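You operate a simulated robot arm through the tools that you are given. There is no shell and no other tool.

Carry out the task below with a simulated robot arm. There is one attempt and no reset: what you move stays moved.

TASK
Back out the green bolt, turn the tab to the white mark, then tighten all three bolts.
Fine: use the purple driver and put it back. Set down upright: driver.

Only the result counts: the job must be done as asked and must still hold three seconds after the hand-in. Knocking over, shifting, dropping, spilling or breaking anything else fails it.

THE ROBOT
A 7-joint arm with a three-finger gripper, fixed in place. Base frame: the origin is on the floor under the middle of its stand, x ahead of it, y to its left, z up. Readings come in m, rad, newtons and seconds.
It reaches about 1.342 m from its shoulder. Its first joint turns from -2.897 to 2.897 rad. Payload 2.69 kg.
Tool frame: the origin (TCP) lies between the finger pads and is the grasp point; the fingertips stand 0.03 m ahead of it; z points along the fingers, y is the line along which they close. The gripper opens to 0.128 m; its body begins 0.117 m behind the TCP.
Orientation is told as [roll, pitch, yaw] about the base's x, y, z axes, in that order, counted from this pose: with the fingers straight down and closing along the base's y, the tool's x points along the base's -x, its y along +y and its z along -z.

THE INTERFACE
- The arm moves only by the tool apply_moves. Its argument "motion" is a list that holds one entry, the list of rows, each a list of 7 numbers: the shift along the base's x, y, z in m, then the turn, a rotation vector about the base's x, y, z in rad, then the finger opening in m, from 0 to 0.128. In form: [[[x, y, z, ax, ay, az, hand], ...]]. A call has 1 to 20 rows; each row shifts and turns the commanded pose from where the row before left it. A row lasts 0.2 s, in which the tool goes at most 0.05 m and 0.15 rad; a call with a longer step from one row to the next is refused whole, and so is a gripper value outside its range. A pose out of reach is approached as far as the arm can. The call stops where the force on the tool passes 90 N (or 10 N more than at its start, if that is more) or the arm is blocked; 0.2 s more then pass. Each finger travels about 0.127 m/s and halts on what it meets, pressing with about 26 N; the grip force reading is that of the motor and also rises with nothing between the fingers. The clock runs only during rows and for 0.2 s after the last one: add rows that do not move to give the fingers time. It gives the time, the measured TCP pose, the force on the tool (base axes), the opening and the grip force at its end, in the units of the frame above (readings bear some noise), with the torque about the TCP (base axes, N m) and any sound that the robot's microphone picked up, and new pictures: "pictures" is both (left out), scene, wrist or none.
- Cameras (640 x 400 px; columns grow to the right, rows downward): "scene" is fixed at [0.052, 0.6516, 1.3456]; the picture's right is [-0.85, -0.52, 0.00], its down [-0.06, 0.10, -0.99] and it looks along [0.52, -0.85, -0.11] (base axes); focal length 333 px, centre (320, 200). "wrist" rides on the gripper at [0.058, 0.054, -0.131] in the tool frame; the picture's right is [-0.68, 0.74, 0.00], its down [-0.62, -0.57, -0.55] and it looks along [-0.40, -0.37, 0.84] (tool axes); focal length 234 px, centre (320, 200). There is no depth. A picture from a camera that has moved, and an enlarged one, comes with that camera's place and axes in the base frame and with its lens.
- raise_lower(by): moves the trunk up (or, below 0, down) by that many m; the arm rides with it, the base frame stays. It gives what a move gives, with no picture.
- enlarge(camera, box): a new picture of the part [left, top, right, bottom] of that camera's present view, enlarged. It takes no simulated time.
- close_job(): hands the job in; it is judged then, once.

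Nothing tells you positions but the pictures and the camera data. Unless the task says otherwise, let go and move clear before handing in.

The tools are called after "Request:" as a command line: name --argument value ..., lists and objects as JSON in quotes. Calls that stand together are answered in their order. apply_moves: Moves the arm, as the interface text tells. Its arguments: {"type":"object","properties":{"motion":{"type":"array"},"pictures":{"type":"string","enum":["both","scene","wrist","none"]}},"required":["motion"]} The other tools are called the same way: raise_lower (by) moves the trunk up or down; enlarge (camera, box) takes an enlarged picture of a part of a camera's view; close_job () hands the job in.

At the start:

```text
clock: 0.0
tool_pos: [0.5764, -0.1954, 1.4742]
orientation: [0.001, 0.0, 0.0]
force: [-1.1, 0.5, -0.2]
moment: [-0.02, 0.01, -0.03]
gripper_width: 0.128
grasp_force: 0.0
trunk travel left (down, up): [-0.15, 0.2]
```

scene: 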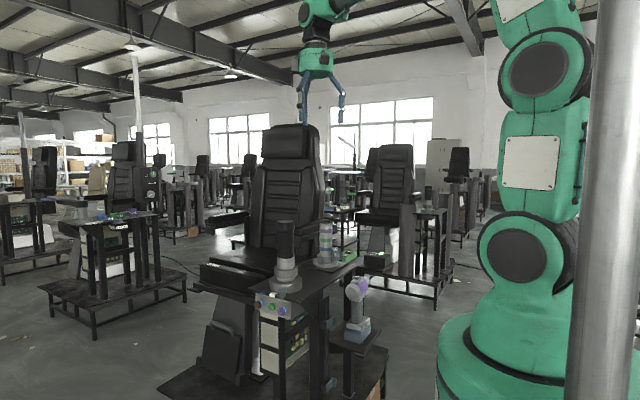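
wrist: 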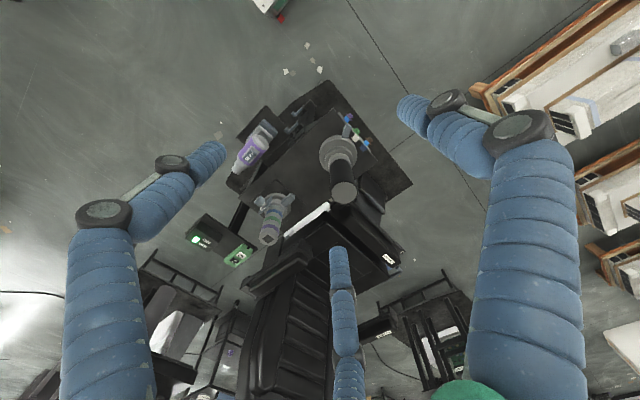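

I see a workstation with a seat, several items on a small bench, and a purple cordless driver on a side shelf. I'll enlarge the views first to understand the layout.

Request:
enlarge --camera "scene" --box '[220, 210, 400, 330]'

Request:
enlarge --camera "scene" --box '[240, 270, 320, 330]'

Request:
enlarge --camera "wrist" --box '[180, 80, 420, 260]'

Request:
enlarge --camera "wrist" --box '[300, 90, 400, 165]'

```text
3.33 times, centred on (310, 270) of scene
camera zoom: at [0.052, 0.6516, 1.3456], right [-0.85, -0.52, 0.0], down [-0.06, 0.1, -0.99], along [0.52, -0.85, -0.11], focal length 1111 px, centre (353, -33)
```

zoom: 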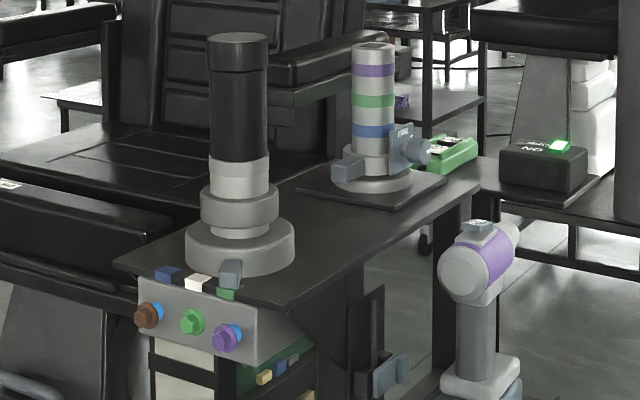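

```text
6.67 times, centred on (280, 300) of scene
camera zoom: at [0.052, 0.6516, 1.3456], right [-0.85, -0.52, 0.0], down [-0.06, 0.1, -0.99], along [0.52, -0.85, -0.11], focal length 2222 px, centre (587, -467)
```

zoom: 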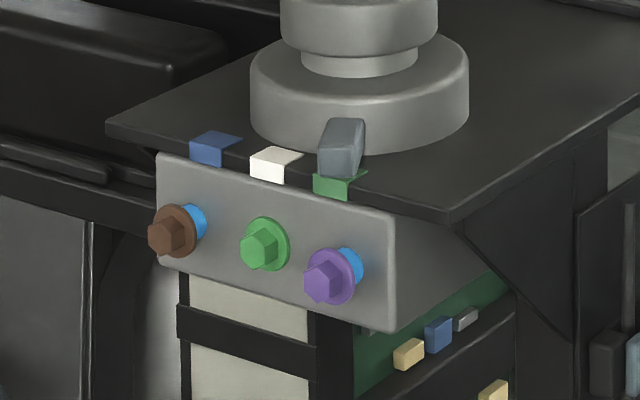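

```text
2.22 times, centred on (300, 170) of wrist
camera zoom: at [0.5179, -0.141, 1.6054], right [0.68, 0.74, 0.0], down [0.62, -0.57, 0.55], along [0.4, -0.37, -0.84], focal length 520 px, centre (364, 267)
```

zoom: 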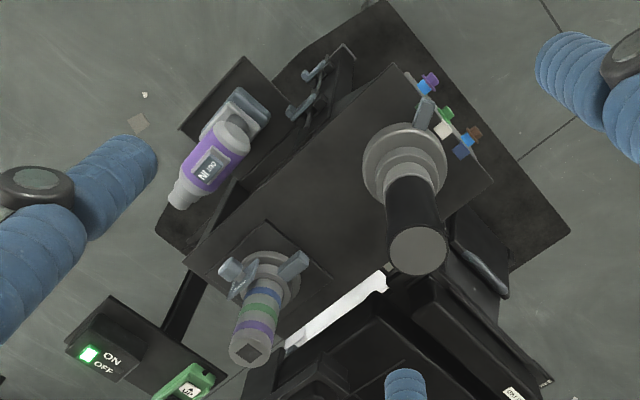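

```text
5.33 times, centred on (350, 128) of wrist
camera zoom: at [0.5179, -0.141, 1.6054], right [0.68, 0.74, 0.0], down [0.62, -0.57, 0.55], along [0.4, -0.37, -0.84], focal length 1249 px, centre (160, 587)
```

zoom: 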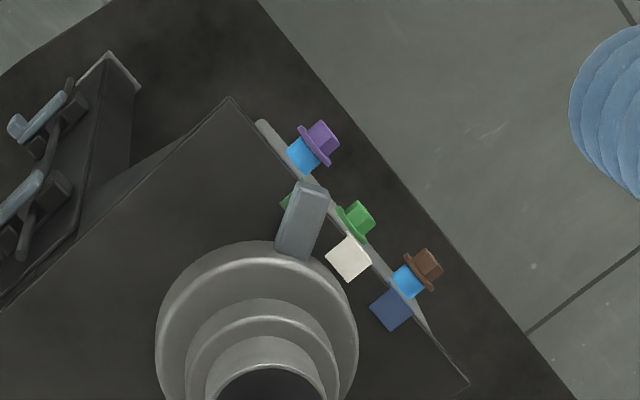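

The bench holds a collar with a tab at the green mark, a plate with three bolts (brown, green, purple), a ringed column, and a purple driver in a holder. I'll zoom in on the labels before moving.

Request:
enlarge --camera "scene" --box '[306, 215, 362, 271]'

Request:
enlarge --camera "scene" --box '[335, 265, 385, 345]'

Request:
enlarge --camera "wrist" --box '[180, 180, 300, 270]'

Request:
enlarge --camera "wrist" --box '[220, 110, 290, 180]'

Request:
enlarge --camera "scene" --box '[340, 235, 400, 275]'

Request:
enlarge --camera "scene" --box '[310, 290, 400, 400]'

```text
7.14 times, centred on (334, 243) of scene
camera zoom: at [0.052, 0.6516, 1.3456], right [-0.85, -0.52, 0.0], down [-0.06, 0.1, -0.99], along [0.52, -0.85, -0.11], focal length 2381 px, centre (220, -107)
```

zoom: 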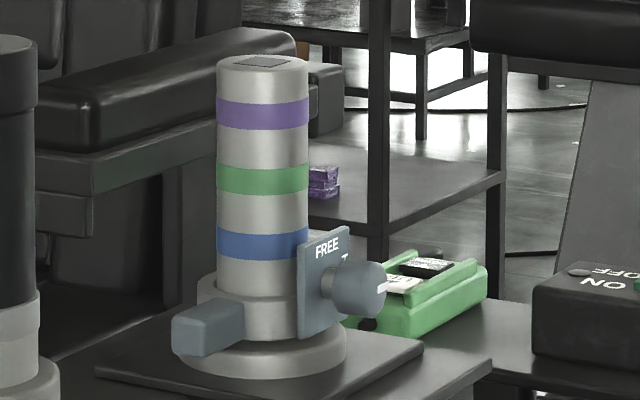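

```text
5.00 times, centred on (360, 305) of scene
camera zoom: at [0.052, 0.6516, 1.3456], right [-0.85, -0.52, 0.0], down [-0.06, 0.1, -0.99], along [0.52, -0.85, -0.11], focal length 1667 px, centre (120, -325)
```

zoom: 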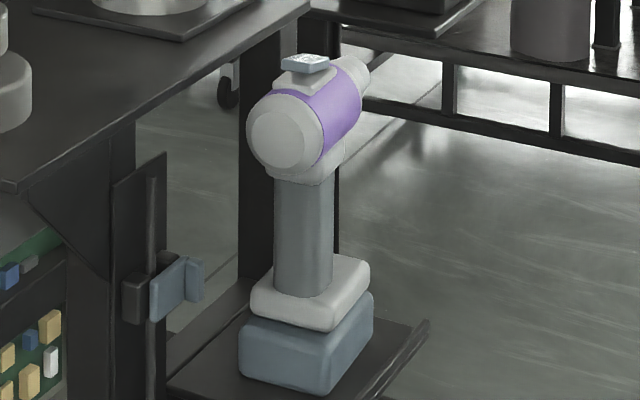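

```text
4.44 times, centred on (240, 225) of wrist
camera zoom: at [0.5179, -0.141, 1.6054], right [0.68, 0.74, 0.0], down [0.62, -0.57, 0.55], along [0.4, -0.37, -0.84], focal length 1041 px, centre (676, 89)
```

zoom: 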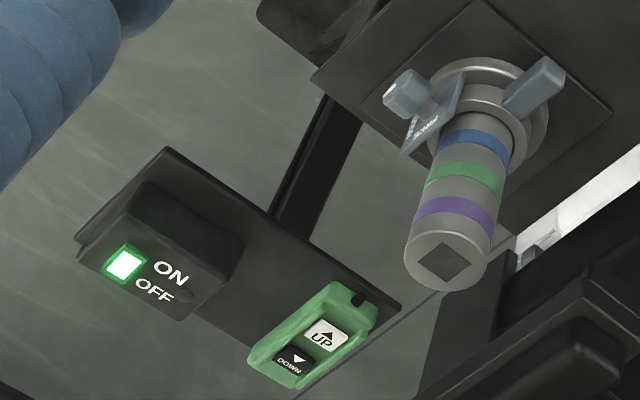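

```text
5.71 times, centred on (255, 145) of wrist
camera zoom: at [0.5179, -0.141, 1.6054], right [0.68, 0.74, 0.0], down [0.62, -0.57, 0.55], along [0.4, -0.37, -0.84], focal length 1338 px, centre (691, 514)
```

zoom: 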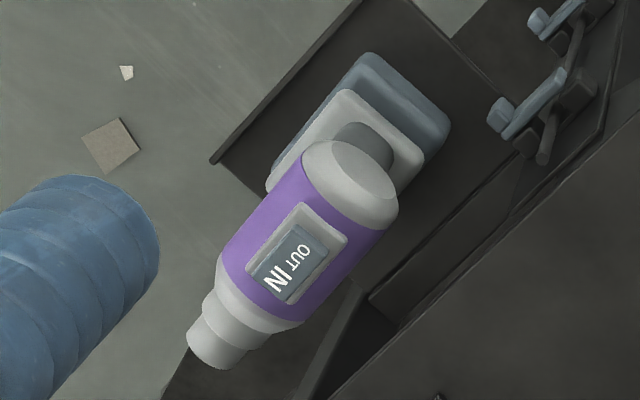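

```text
10.00 times, centred on (370, 255) of scene
camera zoom: at [0.052, 0.6516, 1.3456], right [-0.85, -0.52, 0.0], down [-0.06, 0.1, -0.99], along [0.52, -0.85, -0.11], focal length 3334 px, centre (-180, -350)
```

zoom: 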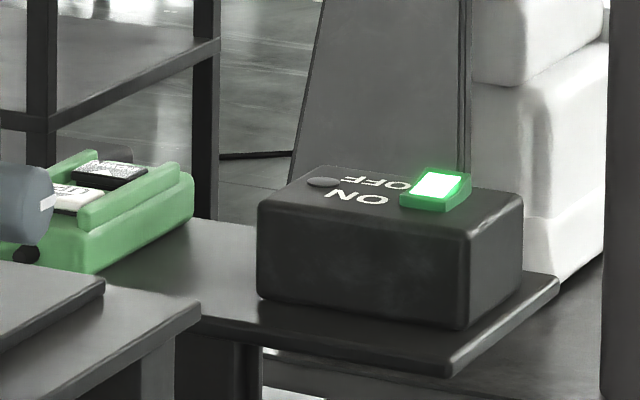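

```text
3.64 times, centred on (355, 345) of scene
camera zoom: at [0.052, 0.6516, 1.3456], right [-0.85, -0.52, 0.0], down [-0.06, 0.1, -0.99], along [0.52, -0.85, -0.11], focal length 1212 px, centre (193, -327)
```

zoom: 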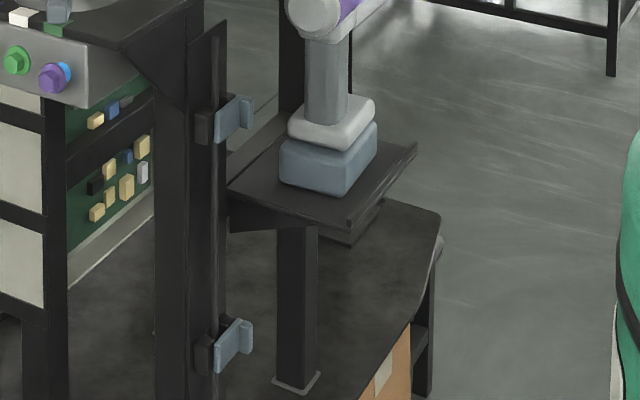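

The purple driver stands near (0.576, -0.487), with its nose pointing roughly along -y. The bolt heads are near y≈-0.19, z≈0.857, at x≈0.71 (purple), 0.764 (green) and 0.817 (brown). I'll move closer to inspect the driver.

Request:
apply_moves --motion '[[[-0.0174, -0.0206, -0.0355, 0, 0, 0, 0.128], [-0.0174, -0.0206, -0.0355, 0, 0, 0, 0.128], [-0.0174, -0.0206, -0.0355, 0, 0, 0, 0.128], [-0.0174, -0.0206, -0.0355, 0, 0, 0, 0.128], [-0.0174, -0.0206, -0.0355, 0, 0, 0, 0.128], [-0.0174, -0.0206, -0.0355, 0, 0, 0, 0.128], [-0.0174, -0.0206, -0.0355, 0, 0, 0, 0.128], [-0.0174, -0.0206, -0.0355, 0, 0, 0, 0.128], [0, 0, 0, 0, 0, 0, 0.128]]]'

```text
clock: 2.0
tool_pos: [0.4356, -0.3602, 1.1891]
orientation: [-0.001, 0.0, -0.001]
force: [0.1, -0.5, 0.1]
moment: [0.06, 0.01, 0.01]
gripper_width: 0.1279
grasp_force: 0.0
trunk travel left (down, up): [-0.15, 0.2]
camera wrist: at [0.3759, -0.3062, 1.3208], right [0.68, 0.74, 0.0], down [0.62, -0.57, 0.55], along [0.4, -0.37, -0.84], focal length 234 px, centre (320, 200)
```

scene: 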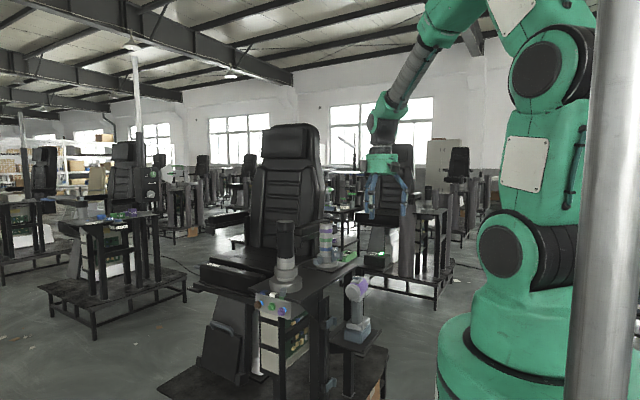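
wrist: 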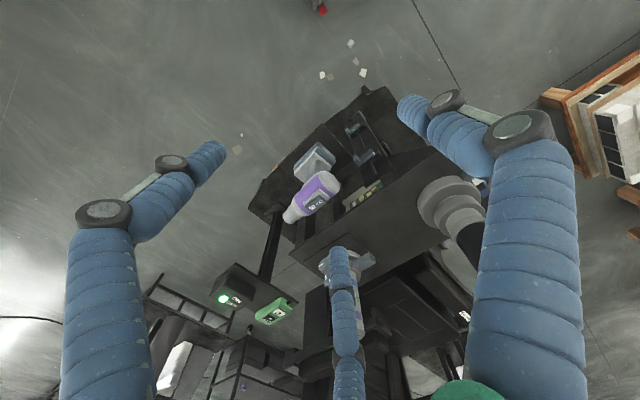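

The driver sits in the centre of the wrist view. I'll enlarge it to read the rocker and see its shape.

Request:
enlarge --camera "wrist" --box '[270, 130, 360, 230]'

Request:
enlarge --camera "wrist" --box '[290, 170, 340, 220]'

Request:
enlarge --camera "wrist" --box '[320, 90, 420, 210]'

```text
4.00 times, centred on (315, 180) of wrist
camera zoom: at [0.3759, -0.3062, 1.3208], right [0.68, 0.74, 0.0], down [0.62, -0.57, 0.55], along [0.4, -0.37, -0.84], focal length 937 px, centre (340, 280)
```

zoom: 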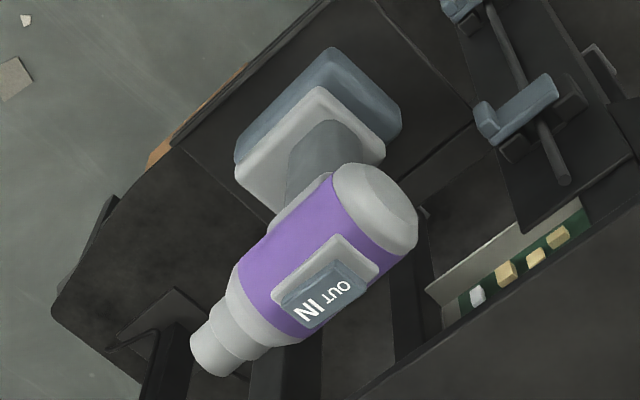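

```text
8.00 times, centred on (315, 195) of wrist
camera zoom: at [0.3759, -0.3062, 1.3208], right [0.68, 0.74, 0.0], down [0.62, -0.57, 0.55], along [0.4, -0.37, -0.84], focal length 1873 px, centre (360, 240)
```

zoom: 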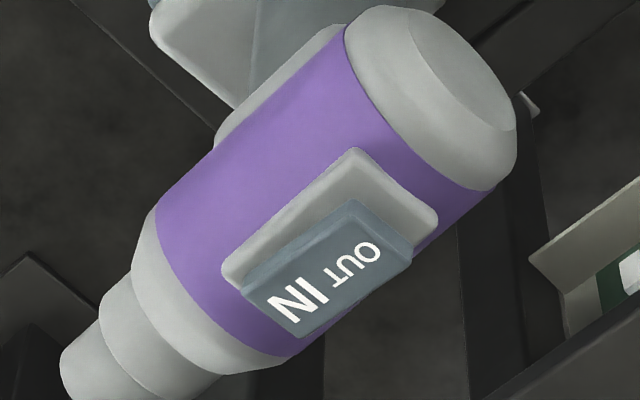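

```text
3.33 times, centred on (370, 150) of wrist
camera zoom: at [0.3759, -0.3062, 1.3208], right [0.68, 0.74, 0.0], down [0.62, -0.57, 0.55], along [0.4, -0.37, -0.84], focal length 781 px, centre (153, 367)
```

zoom: 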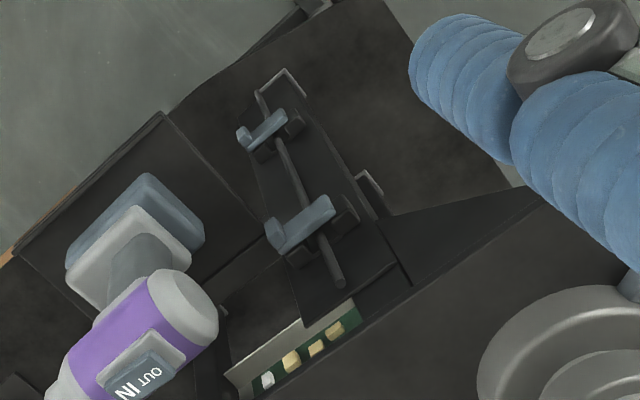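

The rocker reads IN near the nose and OUT near the back. I'll zoom the scene camera to see which way it tilts.

Request:
enlarge --camera "scene" --box '[345, 272, 373, 290]'

Request:
enlarge --camera "wrist" --box '[304, 194, 330, 214]'

Request:
enlarge --camera "scene" --box '[320, 240, 346, 270]'

```text
16.00 times, centred on (359, 281) of scene
camera zoom: at [0.052, 0.6516, 1.3456], right [-0.85, -0.52, 0.0], down [-0.06, 0.1, -0.99], along [0.52, -0.85, -0.11], focal length 5334 px, centre (-304, -1096)
```

zoom: 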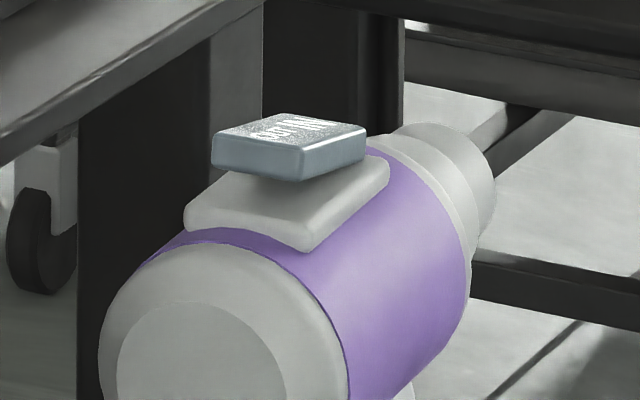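

```text
16.00 times, centred on (317, 204) of wrist
camera zoom: at [0.3759, -0.3062, 1.3208], right [0.68, 0.74, 0.0], down [0.62, -0.57, 0.55], along [0.4, -0.37, -0.84], focal length 3747 px, centre (368, 136)
```

zoom: 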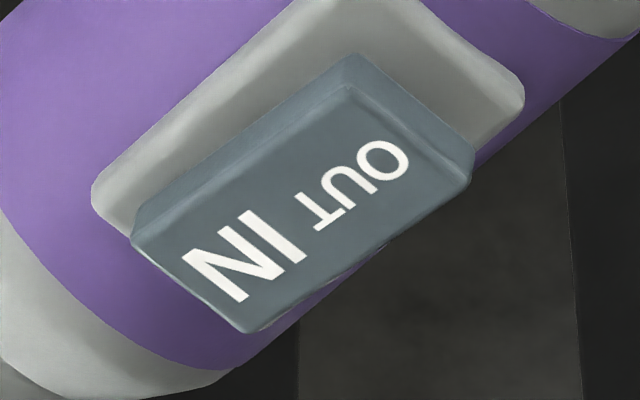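

```text
13.33 times, centred on (333, 255) of scene
camera zoom: at [0.052, 0.6516, 1.3456], right [-0.85, -0.52, 0.0], down [-0.06, 0.1, -0.99], along [0.52, -0.85, -0.11], focal length 4445 px, centre (147, -533)
```

zoom: 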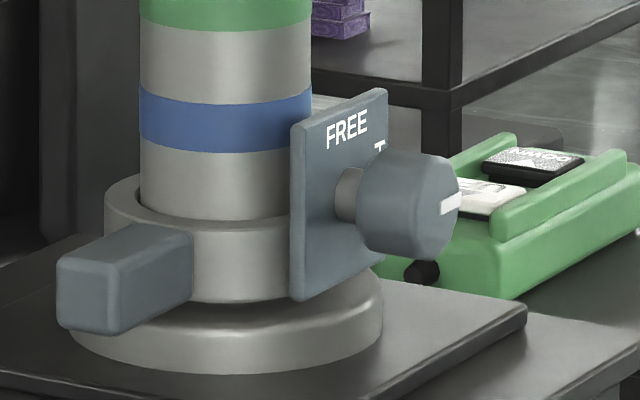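

The rocker looks tipped toward IN: the nose end is low and the OUT end raised. I'll circle round to view the front of the handle and check for a trigger, part-closing the fingers to see how they move.

Request:
apply_moves --motion '[[[0.0045, -0.0205, -0.0135, 0, 0, 0.1428, 0.05], [0.0045, -0.0205, -0.0135, 0, 0, 0.1428, 0.05], [0.0045, -0.0205, -0.0135, 0, 0, 0.1428, 0.05], [0.0045, -0.0205, -0.0135, 0, 0, 0.1428, 0.05], [0.0045, -0.0205, -0.0135, 0, 0, 0.1428, 0.05], [0.0045, -0.0205, -0.0135, 0, 0, 0.1428, 0.05], [0.0045, -0.0205, -0.0135, 0, 0, 0.1428, 0.05], [0.0045, -0.0205, -0.0135, 0, 0, 0.1428, 0.05], [0.0045, -0.0205, -0.0135, 0, 0, 0.1428, 0.05], [0.0045, -0.0205, -0.0135, 0, 0, 0.1428, 0.05], [0.0045, -0.0205, -0.0135, 0, 0, 0.1428, 0.05], [0, 0, 0, 0, 0, 0, 0.05]]]'

```text
clock: 4.6
tool_pos: [0.4886, -0.5869, 1.043]
orientation: [0.002, 0.0, 1.57]
force: [0.5, -0.4, -0.9]
moment: [0.02, 0.03, -0.01]
gripper_width: 0.0501
grasp_force: 0.1
trunk travel left (down, up): [-0.15, 0.2]
camera wrist: at [0.4341, -0.6449, 1.1729], right [-0.74, 0.68, 0.0], down [0.57, 0.62, 0.55], along [0.37, 0.4, -0.84], focal length 234 px, centre (320, 200)
```

scene: 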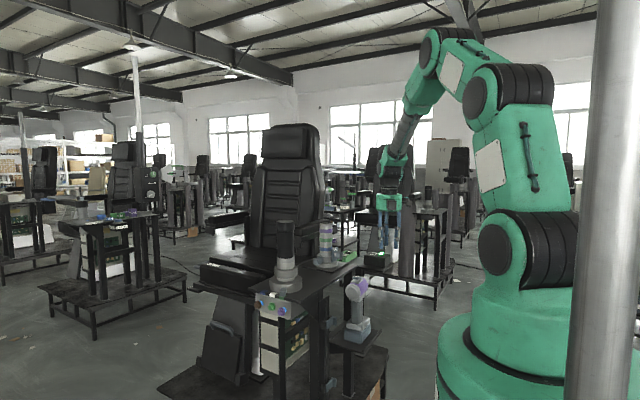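
wrist: 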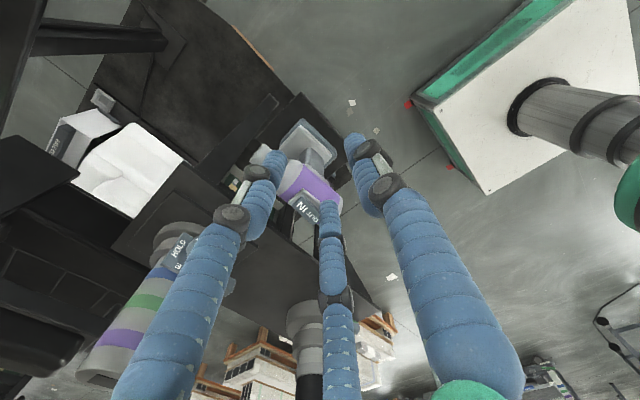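

Request:
enlarge --camera "wrist" --box '[245, 105, 365, 225]'

Request:
enlarge --camera "wrist" --box '[140, 220, 220, 280]'

Request:
enlarge --camera "scene" --box '[345, 180, 425, 260]'

```text
3.33 times, centred on (305, 165) of wrist
camera zoom: at [0.4341, -0.6449, 1.1729], right [-0.74, 0.68, 0.0], down [0.57, 0.62, 0.55], along [0.37, 0.4, -0.84], focal length 781 px, centre (370, 317)
```

zoom: 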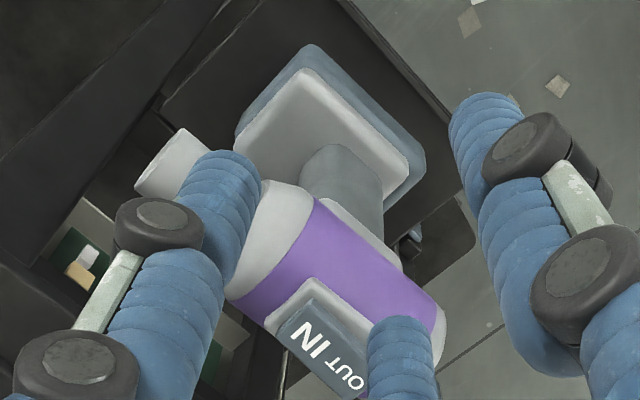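

```text
6.67 times, centred on (180, 250) of wrist
camera zoom: at [0.4341, -0.6449, 1.1729], right [-0.74, 0.68, 0.0], down [0.57, 0.62, 0.55], along [0.37, 0.4, -0.84], focal length 1561 px, centre (1253, -133)
```

zoom: 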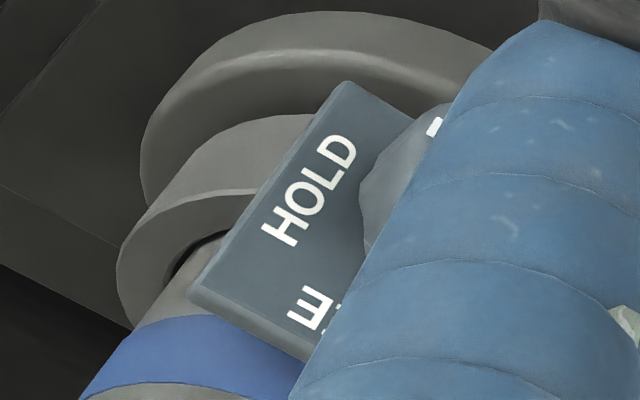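

```text
5.00 times, centred on (385, 220) of scene
camera zoom: at [0.052, 0.6516, 1.3456], right [-0.85, -0.52, 0.0], down [-0.06, 0.1, -0.99], along [0.52, -0.85, -0.11], focal length 1667 px, centre (-5, 100)
```

zoom: 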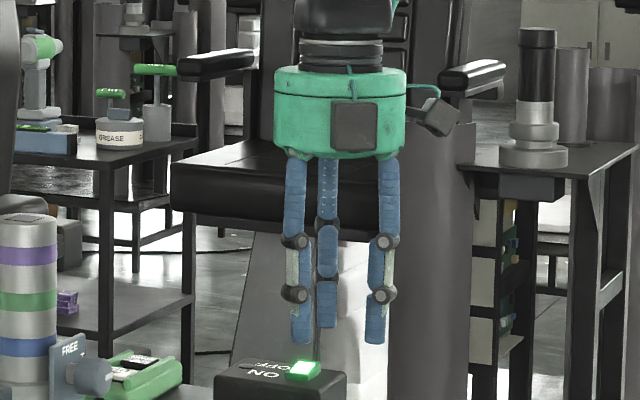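

The driver lies along y, with its nose tip near y≈-0.59 and back end near -0.448. I see no trigger, so it is probably push-to-start. The gripper closes three fingers radially, so I'll press the OUT end of the rocker with one fingertip. First I'll open and hover above it.

Request:
apply_moves --motion '[[[0, 0, 0.01, 0, 0, 0, 0.128], [0.011, 0.034, -0.008, 0, 0, 0, 0.128], [0.011, 0.034, -0.008, 0, 0, 0, 0.128], [0.011, 0.034, -0.008, 0, 0, 0, 0.128], [0.011, 0.034, -0.008, 0, 0, 0, 0.128], [0.011, 0.034, -0.008, 0, 0, 0, 0.128], [0, 0, 0, 0, 0, 0, 0.128], [0, 0, 0, 0, 0, 0, 0.128]]]'

```text
clock: 6.4
tool_pos: [0.5421, -0.4179, 1.0115]
orientation: [0.001, 0.0, 1.568]
force: [0.6, 0.6, 0.1]
moment: [0.03, 0.03, 0.01]
gripper_width: 0.1282
grasp_force: 0.1
trunk travel left (down, up): [-0.15, 0.2]
camera wrist: at [0.4867, -0.4755, 1.143], right [-0.74, 0.68, 0.0], down [0.57, 0.61, 0.55], along [0.37, 0.4, -0.84], focal length 234 px, centre (320, 200)
```

scene: 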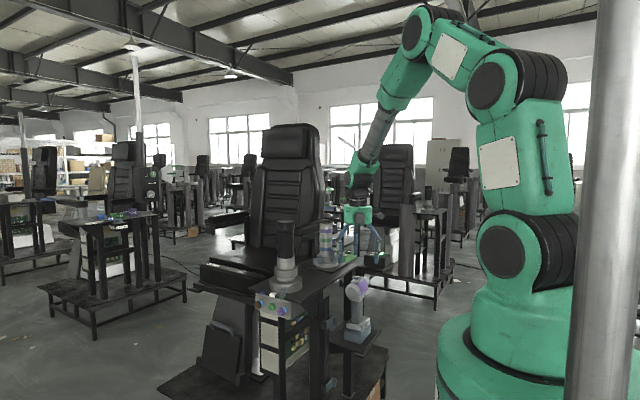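
wrist: 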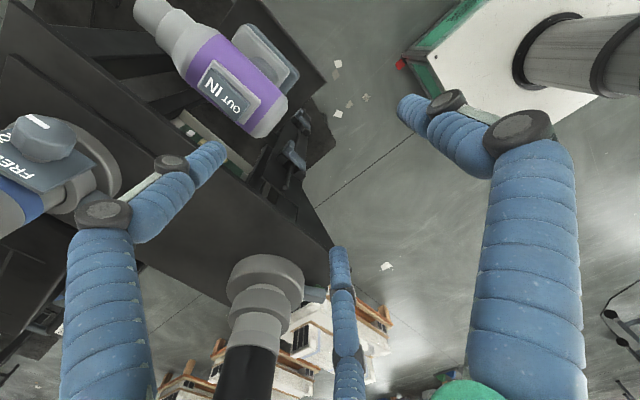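

Request:
enlarge --camera "wrist" --box '[130, 0, 320, 190]'

Request:
enlarge --camera "scene" --box '[310, 195, 410, 345]'

Request:
enlarge --camera "wrist" --box '[0, 100, 100, 200]'

```text
2.11 times, centred on (225, 95) of wrist
camera zoom: at [0.4867, -0.4755, 1.143], right [-0.74, 0.68, 0.0], down [0.57, 0.61, 0.55], along [0.37, 0.4, -0.84], focal length 493 px, centre (520, 421)
```

zoom: 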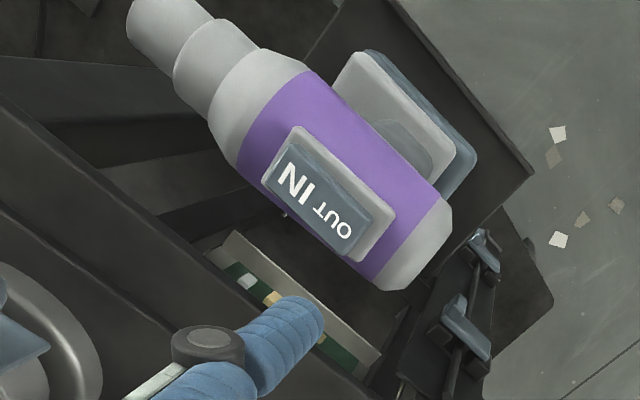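

```text
2.67 times, centred on (360, 270) of scene
camera zoom: at [0.052, 0.6516, 1.3456], right [-0.85, -0.52, 0.0], down [-0.06, 0.1, -0.99], along [0.52, -0.85, -0.11], focal length 889 px, centre (213, 13)
```

zoom: 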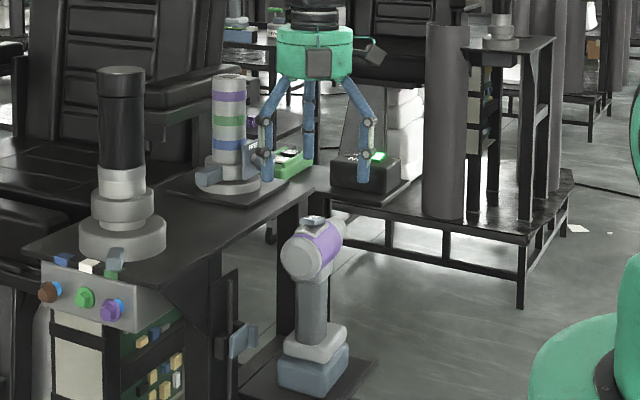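

```text
4.00 times, centred on (50, 150) of wrist
camera zoom: at [0.4867, -0.4755, 1.143], right [-0.74, 0.68, 0.0], down [0.57, 0.61, 0.55], along [0.37, 0.4, -0.84], focal length 937 px, centre (1400, 400)
```

zoom: 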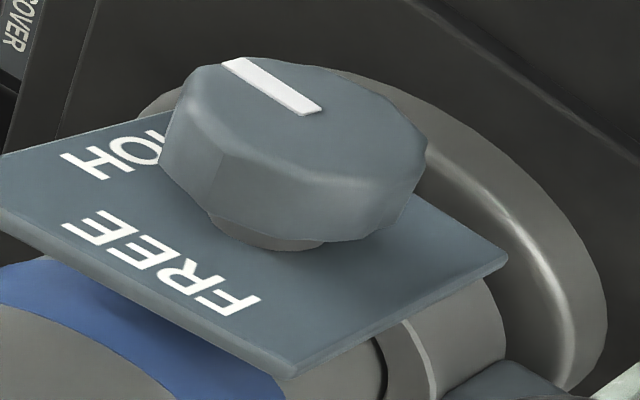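

The rocker is centred near (0.583, -0.509, 0.897) with its IN end lower, so it is set to IN. I'll put the fingertip over the OUT end and lower partway, then check the picture.

Request:
apply_moves --motion '[[[0.001, -0.012, -0.02, 0, 0, 0, 0.128], [0, 0, -0.02, 0, 0, 0, 0.128], [0, 0, -0.01, 0, 0, 0, 0.128], [0, 0, 0, 0, 0, 0, 0.128]]]'

```text
clock: 7.4
tool_pos: [0.5428, -0.4286, 0.9613]
orientation: [-0.002, 0.0, 1.569]
force: [0.0, -0.9, -0.3]
moment: [-0.02, -0.01, -0.02]
gripper_width: 0.1283
grasp_force: 0.0
trunk travel left (down, up): [-0.15, 0.2]
camera wrist: at [0.4886, -0.487, 1.0926], right [-0.74, 0.68, 0.0], down [0.57, 0.62, 0.55], along [0.37, 0.4, -0.84], focal length 234 px, centre (320, 200)
```

scene: 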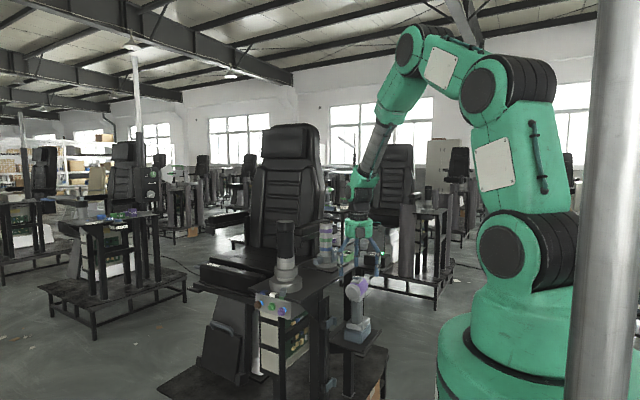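
wrist: 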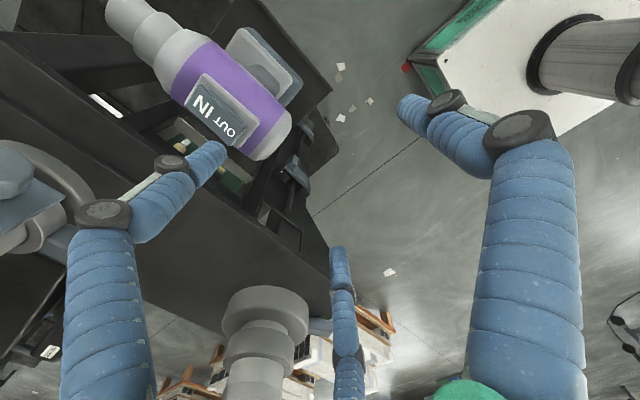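

Request:
enlarge --camera "wrist" --box '[160, 50, 300, 190]'

Request:
enlarge --camera "scene" --box '[335, 235, 391, 305]'

```text
2.86 times, centred on (230, 120) of wrist
camera zoom: at [0.4886, -0.487, 1.0926], right [-0.74, 0.68, 0.0], down [0.57, 0.62, 0.55], along [0.37, 0.4, -0.84], focal length 669 px, centre (577, 429)
```

zoom: 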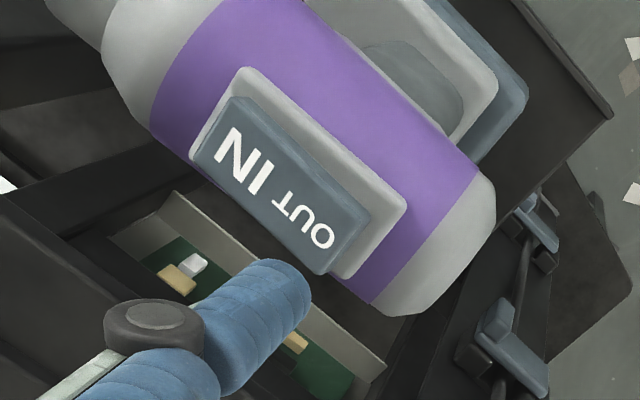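

```text
5.71 times, centred on (363, 270) of scene
camera zoom: at [0.052, 0.6516, 1.3456], right [-0.85, -0.52, 0.0], down [-0.06, 0.1, -0.99], along [0.52, -0.85, -0.11], focal length 1905 px, centre (74, -200)
```

zoom: 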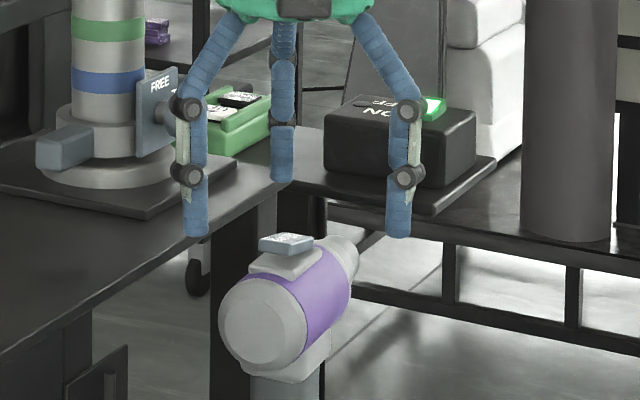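

The fingertip is about 35–40 mm above the OUT end. I'll nudge it onto the button and lower in small steps while watching the force.

Request:
apply_moves --motion '[[[0.003, -0.006, -0.008, 0, 0, 0, 0.128], [0, 0, -0.006, 0, 0, 0, 0.128], [0, 0, -0.006, 0, 0, 0, 0.128], [0, 0, -0.005, 0, 0, 0, 0.128]]]'

```text
clock: 8.4
tool_pos: [0.5466, -0.4338, 0.9367]
orientation: [0.0, -0.001, 1.568]
force: [0.4, -0.3, 0.6]
moment: [0.0, -0.01, 0.01]
gripper_width: 0.1278
grasp_force: 0.0
trunk travel left (down, up): [-0.15, 0.2]
camera wrist: at [0.4919, -0.4917, 1.0673], right [-0.74, 0.68, 0.0], down [0.57, 0.61, 0.55], along [0.37, 0.4, -0.84], focal length 234 px, centre (320, 200)
```

scene: 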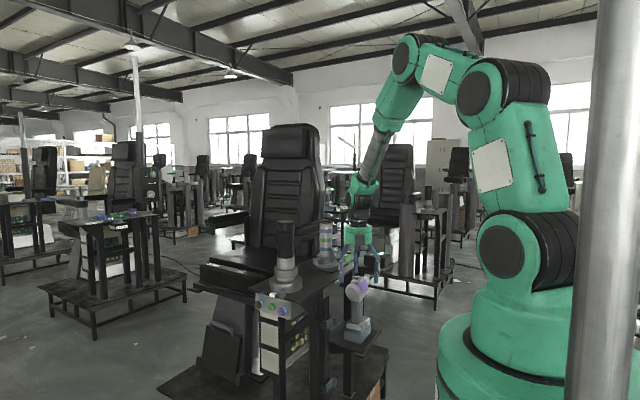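
wrist: 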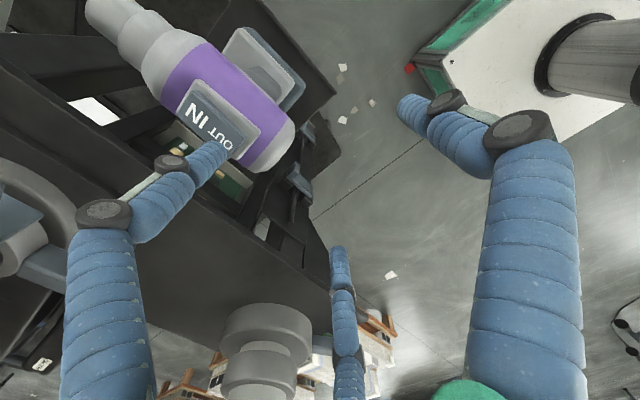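

Request:
enlarge --camera "wrist" --box '[160, 70, 290, 200]'

Request:
enlarge --camera "scene" --box '[340, 255, 376, 300]'

```text
3.08 times, centred on (225, 135) of wrist
camera zoom: at [0.4919, -0.4917, 1.0673], right [-0.74, 0.68, 0.0], down [0.57, 0.61, 0.55], along [0.37, 0.4, -0.84], focal length 720 px, centre (612, 400)
```

zoom: 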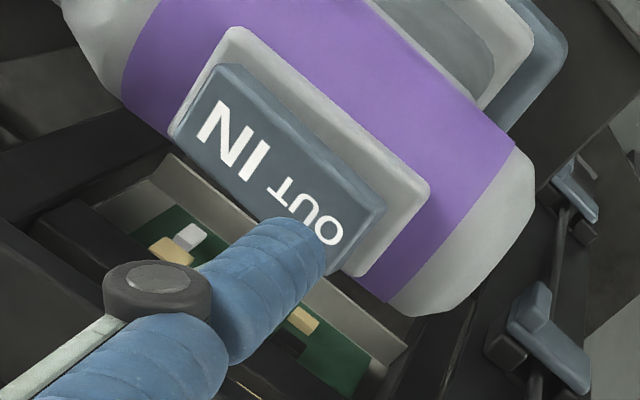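

```text
8.89 times, centred on (358, 278) of scene
camera zoom: at [0.052, 0.6516, 1.3456], right [-0.85, -0.52, 0.0], down [-0.06, 0.1, -0.99], along [0.52, -0.85, -0.11], focal length 2963 px, centre (-18, -489)
```

zoom: 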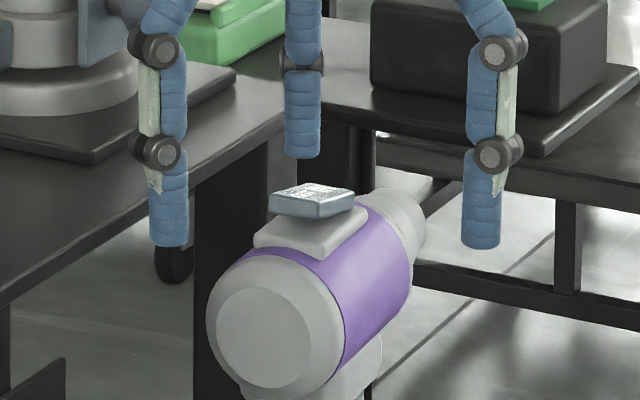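

The fingertip is roughly 15–20 mm above the OUT letters and lined up. I'll continue down slowly.

Request:
apply_moves --motion '[[[0, 0, -0.005, 0, 0, 0, 0.128], [0, 0, -0.005, 0, 0, 0, 0.128], [0, 0, -0.005, 0, 0, 0, 0.128]]]' --pictures "wrist"

```text
clock: 9.2
tool_pos: [0.5452, -0.433, 0.9219]
orientation: [0.0, 0.0, 1.568]
force: [0.5, 0.6, 0.8]
moment: [0.0, -0.01, 0.0]
gripper_width: 0.1278
grasp_force: 0.0
trunk travel left (down, up): [-0.15, 0.2]
camera wrist: at [0.4918, -0.4919, 1.0524], right [-0.74, 0.68, 0.0], down [0.57, 0.62, 0.55], along [0.37, 0.4, -0.84], focal length 234 px, centre (320, 200)
```

wrist: 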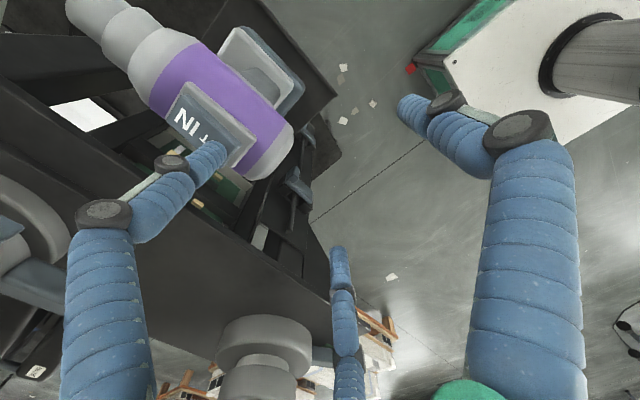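

Request:
apply_moves --motion '[[[0, 0, -0.003, 0, 0, 0, 0.128], [0, 0, -0.003, 0, 0, 0, 0.128]]]' --pictures "none"

Request:
enlarge --camera "scene" --box '[340, 255, 376, 300]'

Request:
enlarge --camera "wrist" --box '[160, 70, 290, 200]'

```text
clock: 9.8
tool_pos: [0.546, -0.4342, 0.9148]
orientation: [0.0, 0.0, 1.568]
force: [-0.2, -0.4, 0.2]
moment: [-0.03, 0.01, 0.02]
gripper_width: 0.128
grasp_force: 0.0
trunk travel left (down, up): [-0.15, 0.2]
```

```text
8.89 times, centred on (358, 278) of scene
camera zoom: at [0.052, 0.6516, 1.3456], right [-0.85, -0.52, 0.0], down [-0.06, 0.1, -0.99], along [0.52, -0.85, -0.11], focal length 2963 px, centre (-18, -489)
```

zoom: 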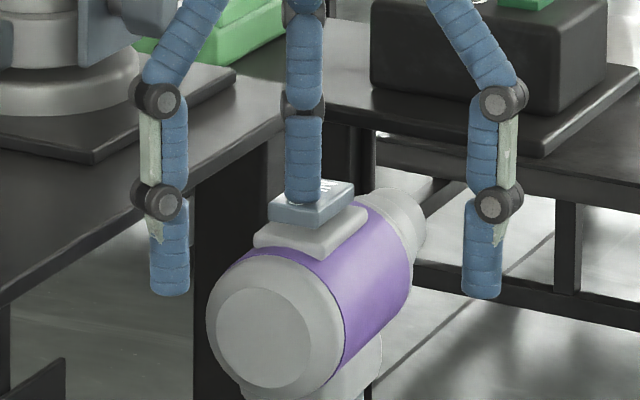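

```text
3.08 times, centred on (225, 135) of wrist
camera zoom: at [0.4913, -0.4918, 1.047], right [-0.74, 0.68, 0.0], down [0.57, 0.62, 0.55], along [0.37, 0.4, -0.84], focal length 720 px, centre (612, 400)
```

zoom: 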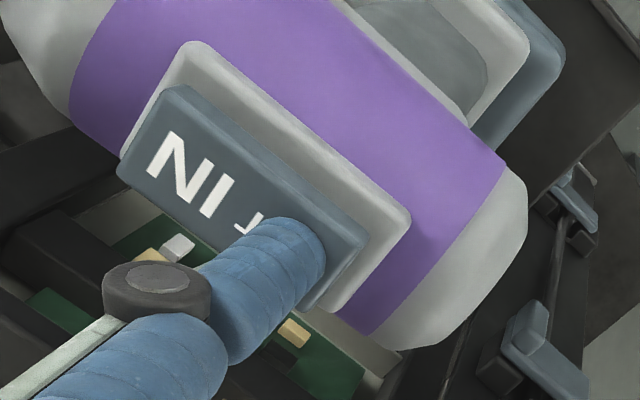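

The fingertip is now almost touching the OUT end. I'll press in 2 mm steps.

Request:
apply_moves --motion '[[[0, 0.003, -0.002, 0, 0, 0, 0.128], [0, 0, -0.002, 0, 0, 0, 0.128], [0, 0, -0.002, 0, 0, 0, 0.128]]]' --pictures "none"

Request:
enlarge --camera "scene" --box '[340, 255, 376, 300]'

```text
clock: 10.6
tool_pos: [0.5486, -0.4313, 0.9128]
orientation: [-0.005, 0.004, 1.569]
force: [-1.8, -6.6, 30.3]
moment: [-2.23, -1.08, -0.32]
gripper_width: 0.1285
grasp_force: 0.1
trunk travel left (down, up): [-0.15, 0.2]
```

```text
8.89 times, centred on (358, 278) of scene
camera zoom: at [0.052, 0.6516, 1.3456], right [-0.85, -0.52, 0.0], down [-0.06, 0.1, -0.99], along [0.52, -0.85, -0.11], focal length 2963 px, centre (-18, -489)
```

zoom: 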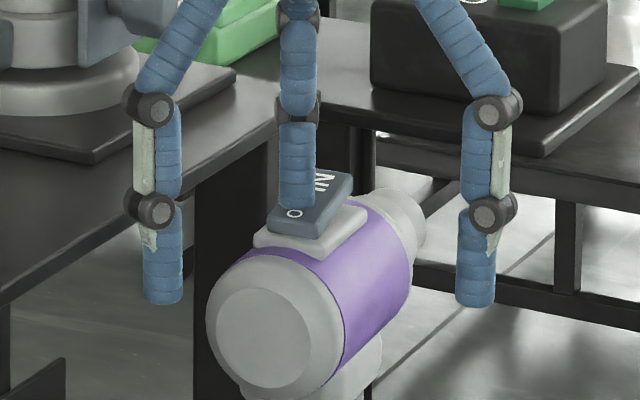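

The rocker has flipped to OUT. I'll lift straight up and check that the driver hasn't moved.

Request:
apply_moves --motion '[[[0, 0, 0.005, 0, 0, 0, 0.128], [0, 0, 0.01, 0, 0, 0, 0.128], [0, 0, 0.03, 0, 0, 0, 0.128], [0, 0, 0.04, 0, 0, 0, 0.128], [0, 0, 0.04, 0, 0, 0, 0.128], [0, 0, 0, 0, 0, 0, 0.128]]]'

Request:
enlarge --camera "scene" --box '[335, 265, 385, 345]'

Request:
enlarge --camera "wrist" --box '[120, 0, 310, 160]'

```text
clock: 12.0
tool_pos: [0.5462, -0.4314, 1.0328]
orientation: [0.0, 0.0, 1.568]
force: [0.2, 0.5, -0.3]
moment: [-0.02, -0.03, 0.03]
gripper_width: 0.1279
grasp_force: 0.0
trunk travel left (down, up): [-0.15, 0.2]
camera wrist: at [0.4907, -0.489, 1.1651], right [-0.74, 0.68, 0.0], down [0.57, 0.62, 0.55], along [0.37, 0.4, -0.84], focal length 234 px, centre (320, 200)
```

scene: 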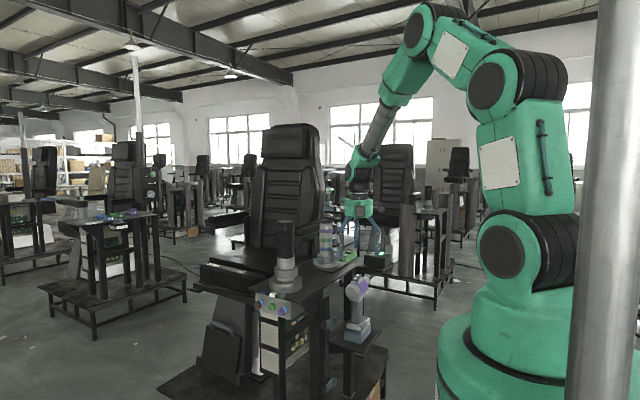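
wrist: 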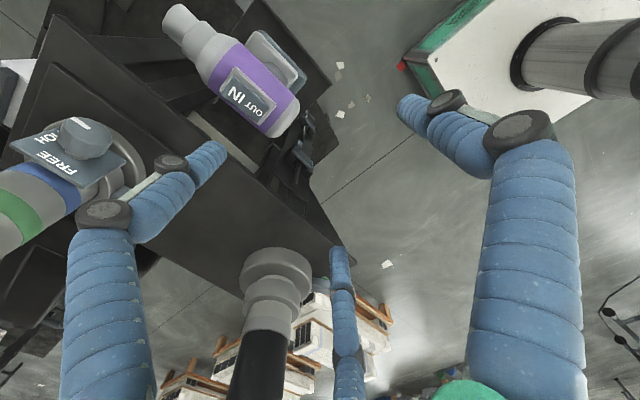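

```text
5.00 times, centred on (360, 305) of scene
camera zoom: at [0.052, 0.6516, 1.3456], right [-0.85, -0.52, 0.0], down [-0.06, 0.1, -0.99], along [0.52, -0.85, -0.11], focal length 1667 px, centre (120, -325)
```

zoom: 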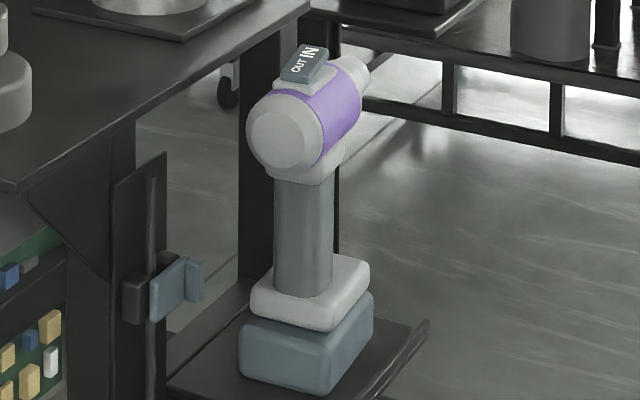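

```text
2.50 times, centred on (215, 80) of wrist
camera zoom: at [0.4907, -0.489, 1.1651], right [-0.74, 0.68, 0.0], down [0.57, 0.62, 0.55], along [0.37, 0.4, -0.84], focal length 585 px, centre (582, 500)
```

zoom: 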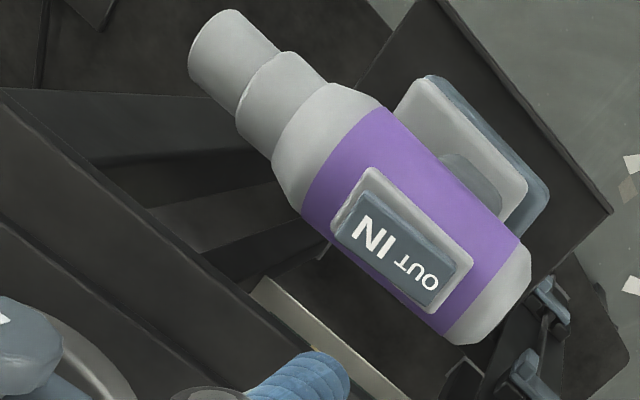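

The rocker now sits at OUT and the driver hasn't moved. Before grasping, I'll rotate the hand to yaw 0 and look at the bolts and collar up close to fix their positions.

Request:
apply_moves --motion '[[[0, 0.03, 0.005, 0, 0, -0.1425, 0.128], [0, 0.03, 0.005, 0, 0, -0.1425, 0.128], [0, 0.03, 0.005, 0, 0, -0.1425, 0.128], [0, 0.03, 0.005, 0, 0, -0.1425, 0.128], [0, 0.03, 0.005, 0, 0, -0.1425, 0.128], [0, 0.03, 0.005, 0, 0, -0.1425, 0.128], [0, 0.03, 0.005, 0, 0, -0.1425, 0.128], [0, 0.03, 0.005, 0, 0, -0.1425, 0.128], [0, 0.03, 0.005, 0, 0, -0.1425, 0.128], [0, 0.03, 0.005, 0, 0, -0.1425, 0.128], [0, 0.03, 0.005, 0, 0, -0.1425, 0.128], [0.043, 0, -0.01, 0, 0, 0, 0.128], [0.043, 0, -0.01, 0, 0, 0, 0.128], [0.043, 0, -0.01, 0, 0, 0, 0.128], [0.043, 0, -0.01, 0, 0, 0, 0.128], [0, 0, 0, 0, 0, 0, 0.128]]]'

```text
clock: 15.4
tool_pos: [0.7174, -0.1014, 1.0491]
orientation: [0.0, 0.003, 0.003]
force: [1.1, 0.2, -0.4]
moment: [0.01, 0.07, -0.01]
gripper_width: 0.1278
grasp_force: 0.1
trunk travel left (down, up): [-0.15, 0.2]
camera wrist: at [0.6582, -0.0476, 1.1797], right [0.67, 0.74, 0.0], down [0.62, -0.56, 0.55], along [0.4, -0.37, -0.84], focal length 234 px, centre (320, 200)
```

scene: 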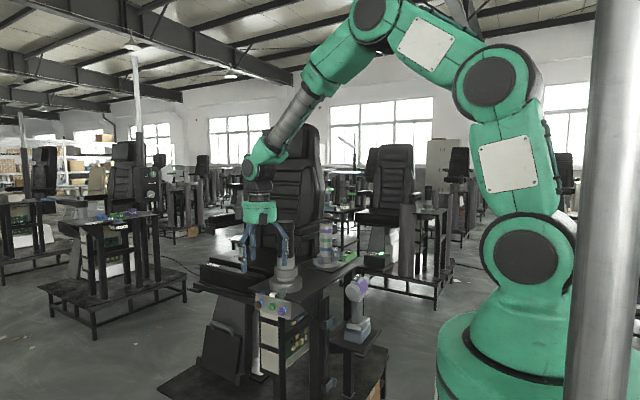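
wrist: 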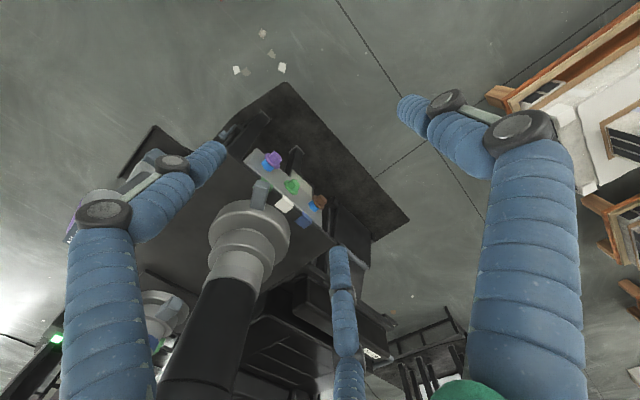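

Request:
enlarge --camera "wrist" --box '[230, 130, 350, 240]'

Request:
enlarge --camera "wrist" --box '[245, 140, 335, 230]'

```text
3.64 times, centred on (290, 185) of wrist
camera zoom: at [0.6582, -0.0476, 1.1797], right [0.67, 0.74, 0.0], down [0.62, -0.56, 0.55], along [0.4, -0.37, -0.84], focal length 852 px, centre (429, 254)
```

zoom: 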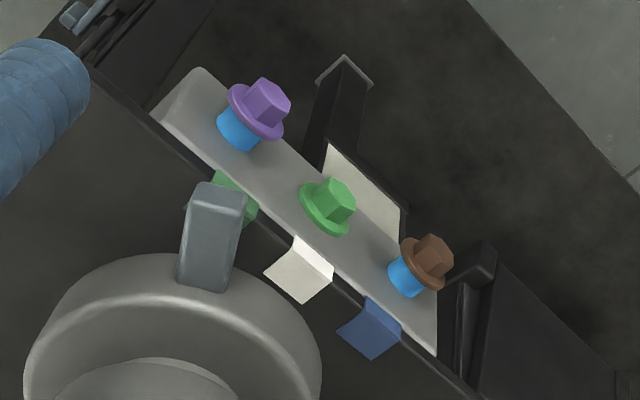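

```text
4.44 times, centred on (290, 185) of wrist
camera zoom: at [0.6582, -0.0476, 1.1797], right [0.67, 0.74, 0.0], down [0.62, -0.56, 0.55], along [0.4, -0.37, -0.84], focal length 1041 px, centre (453, 267)
```

zoom: 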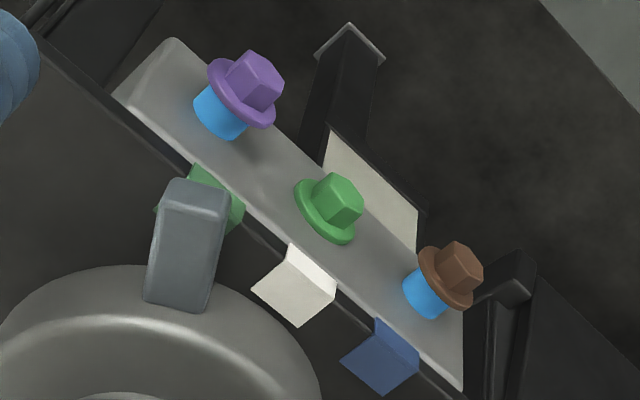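

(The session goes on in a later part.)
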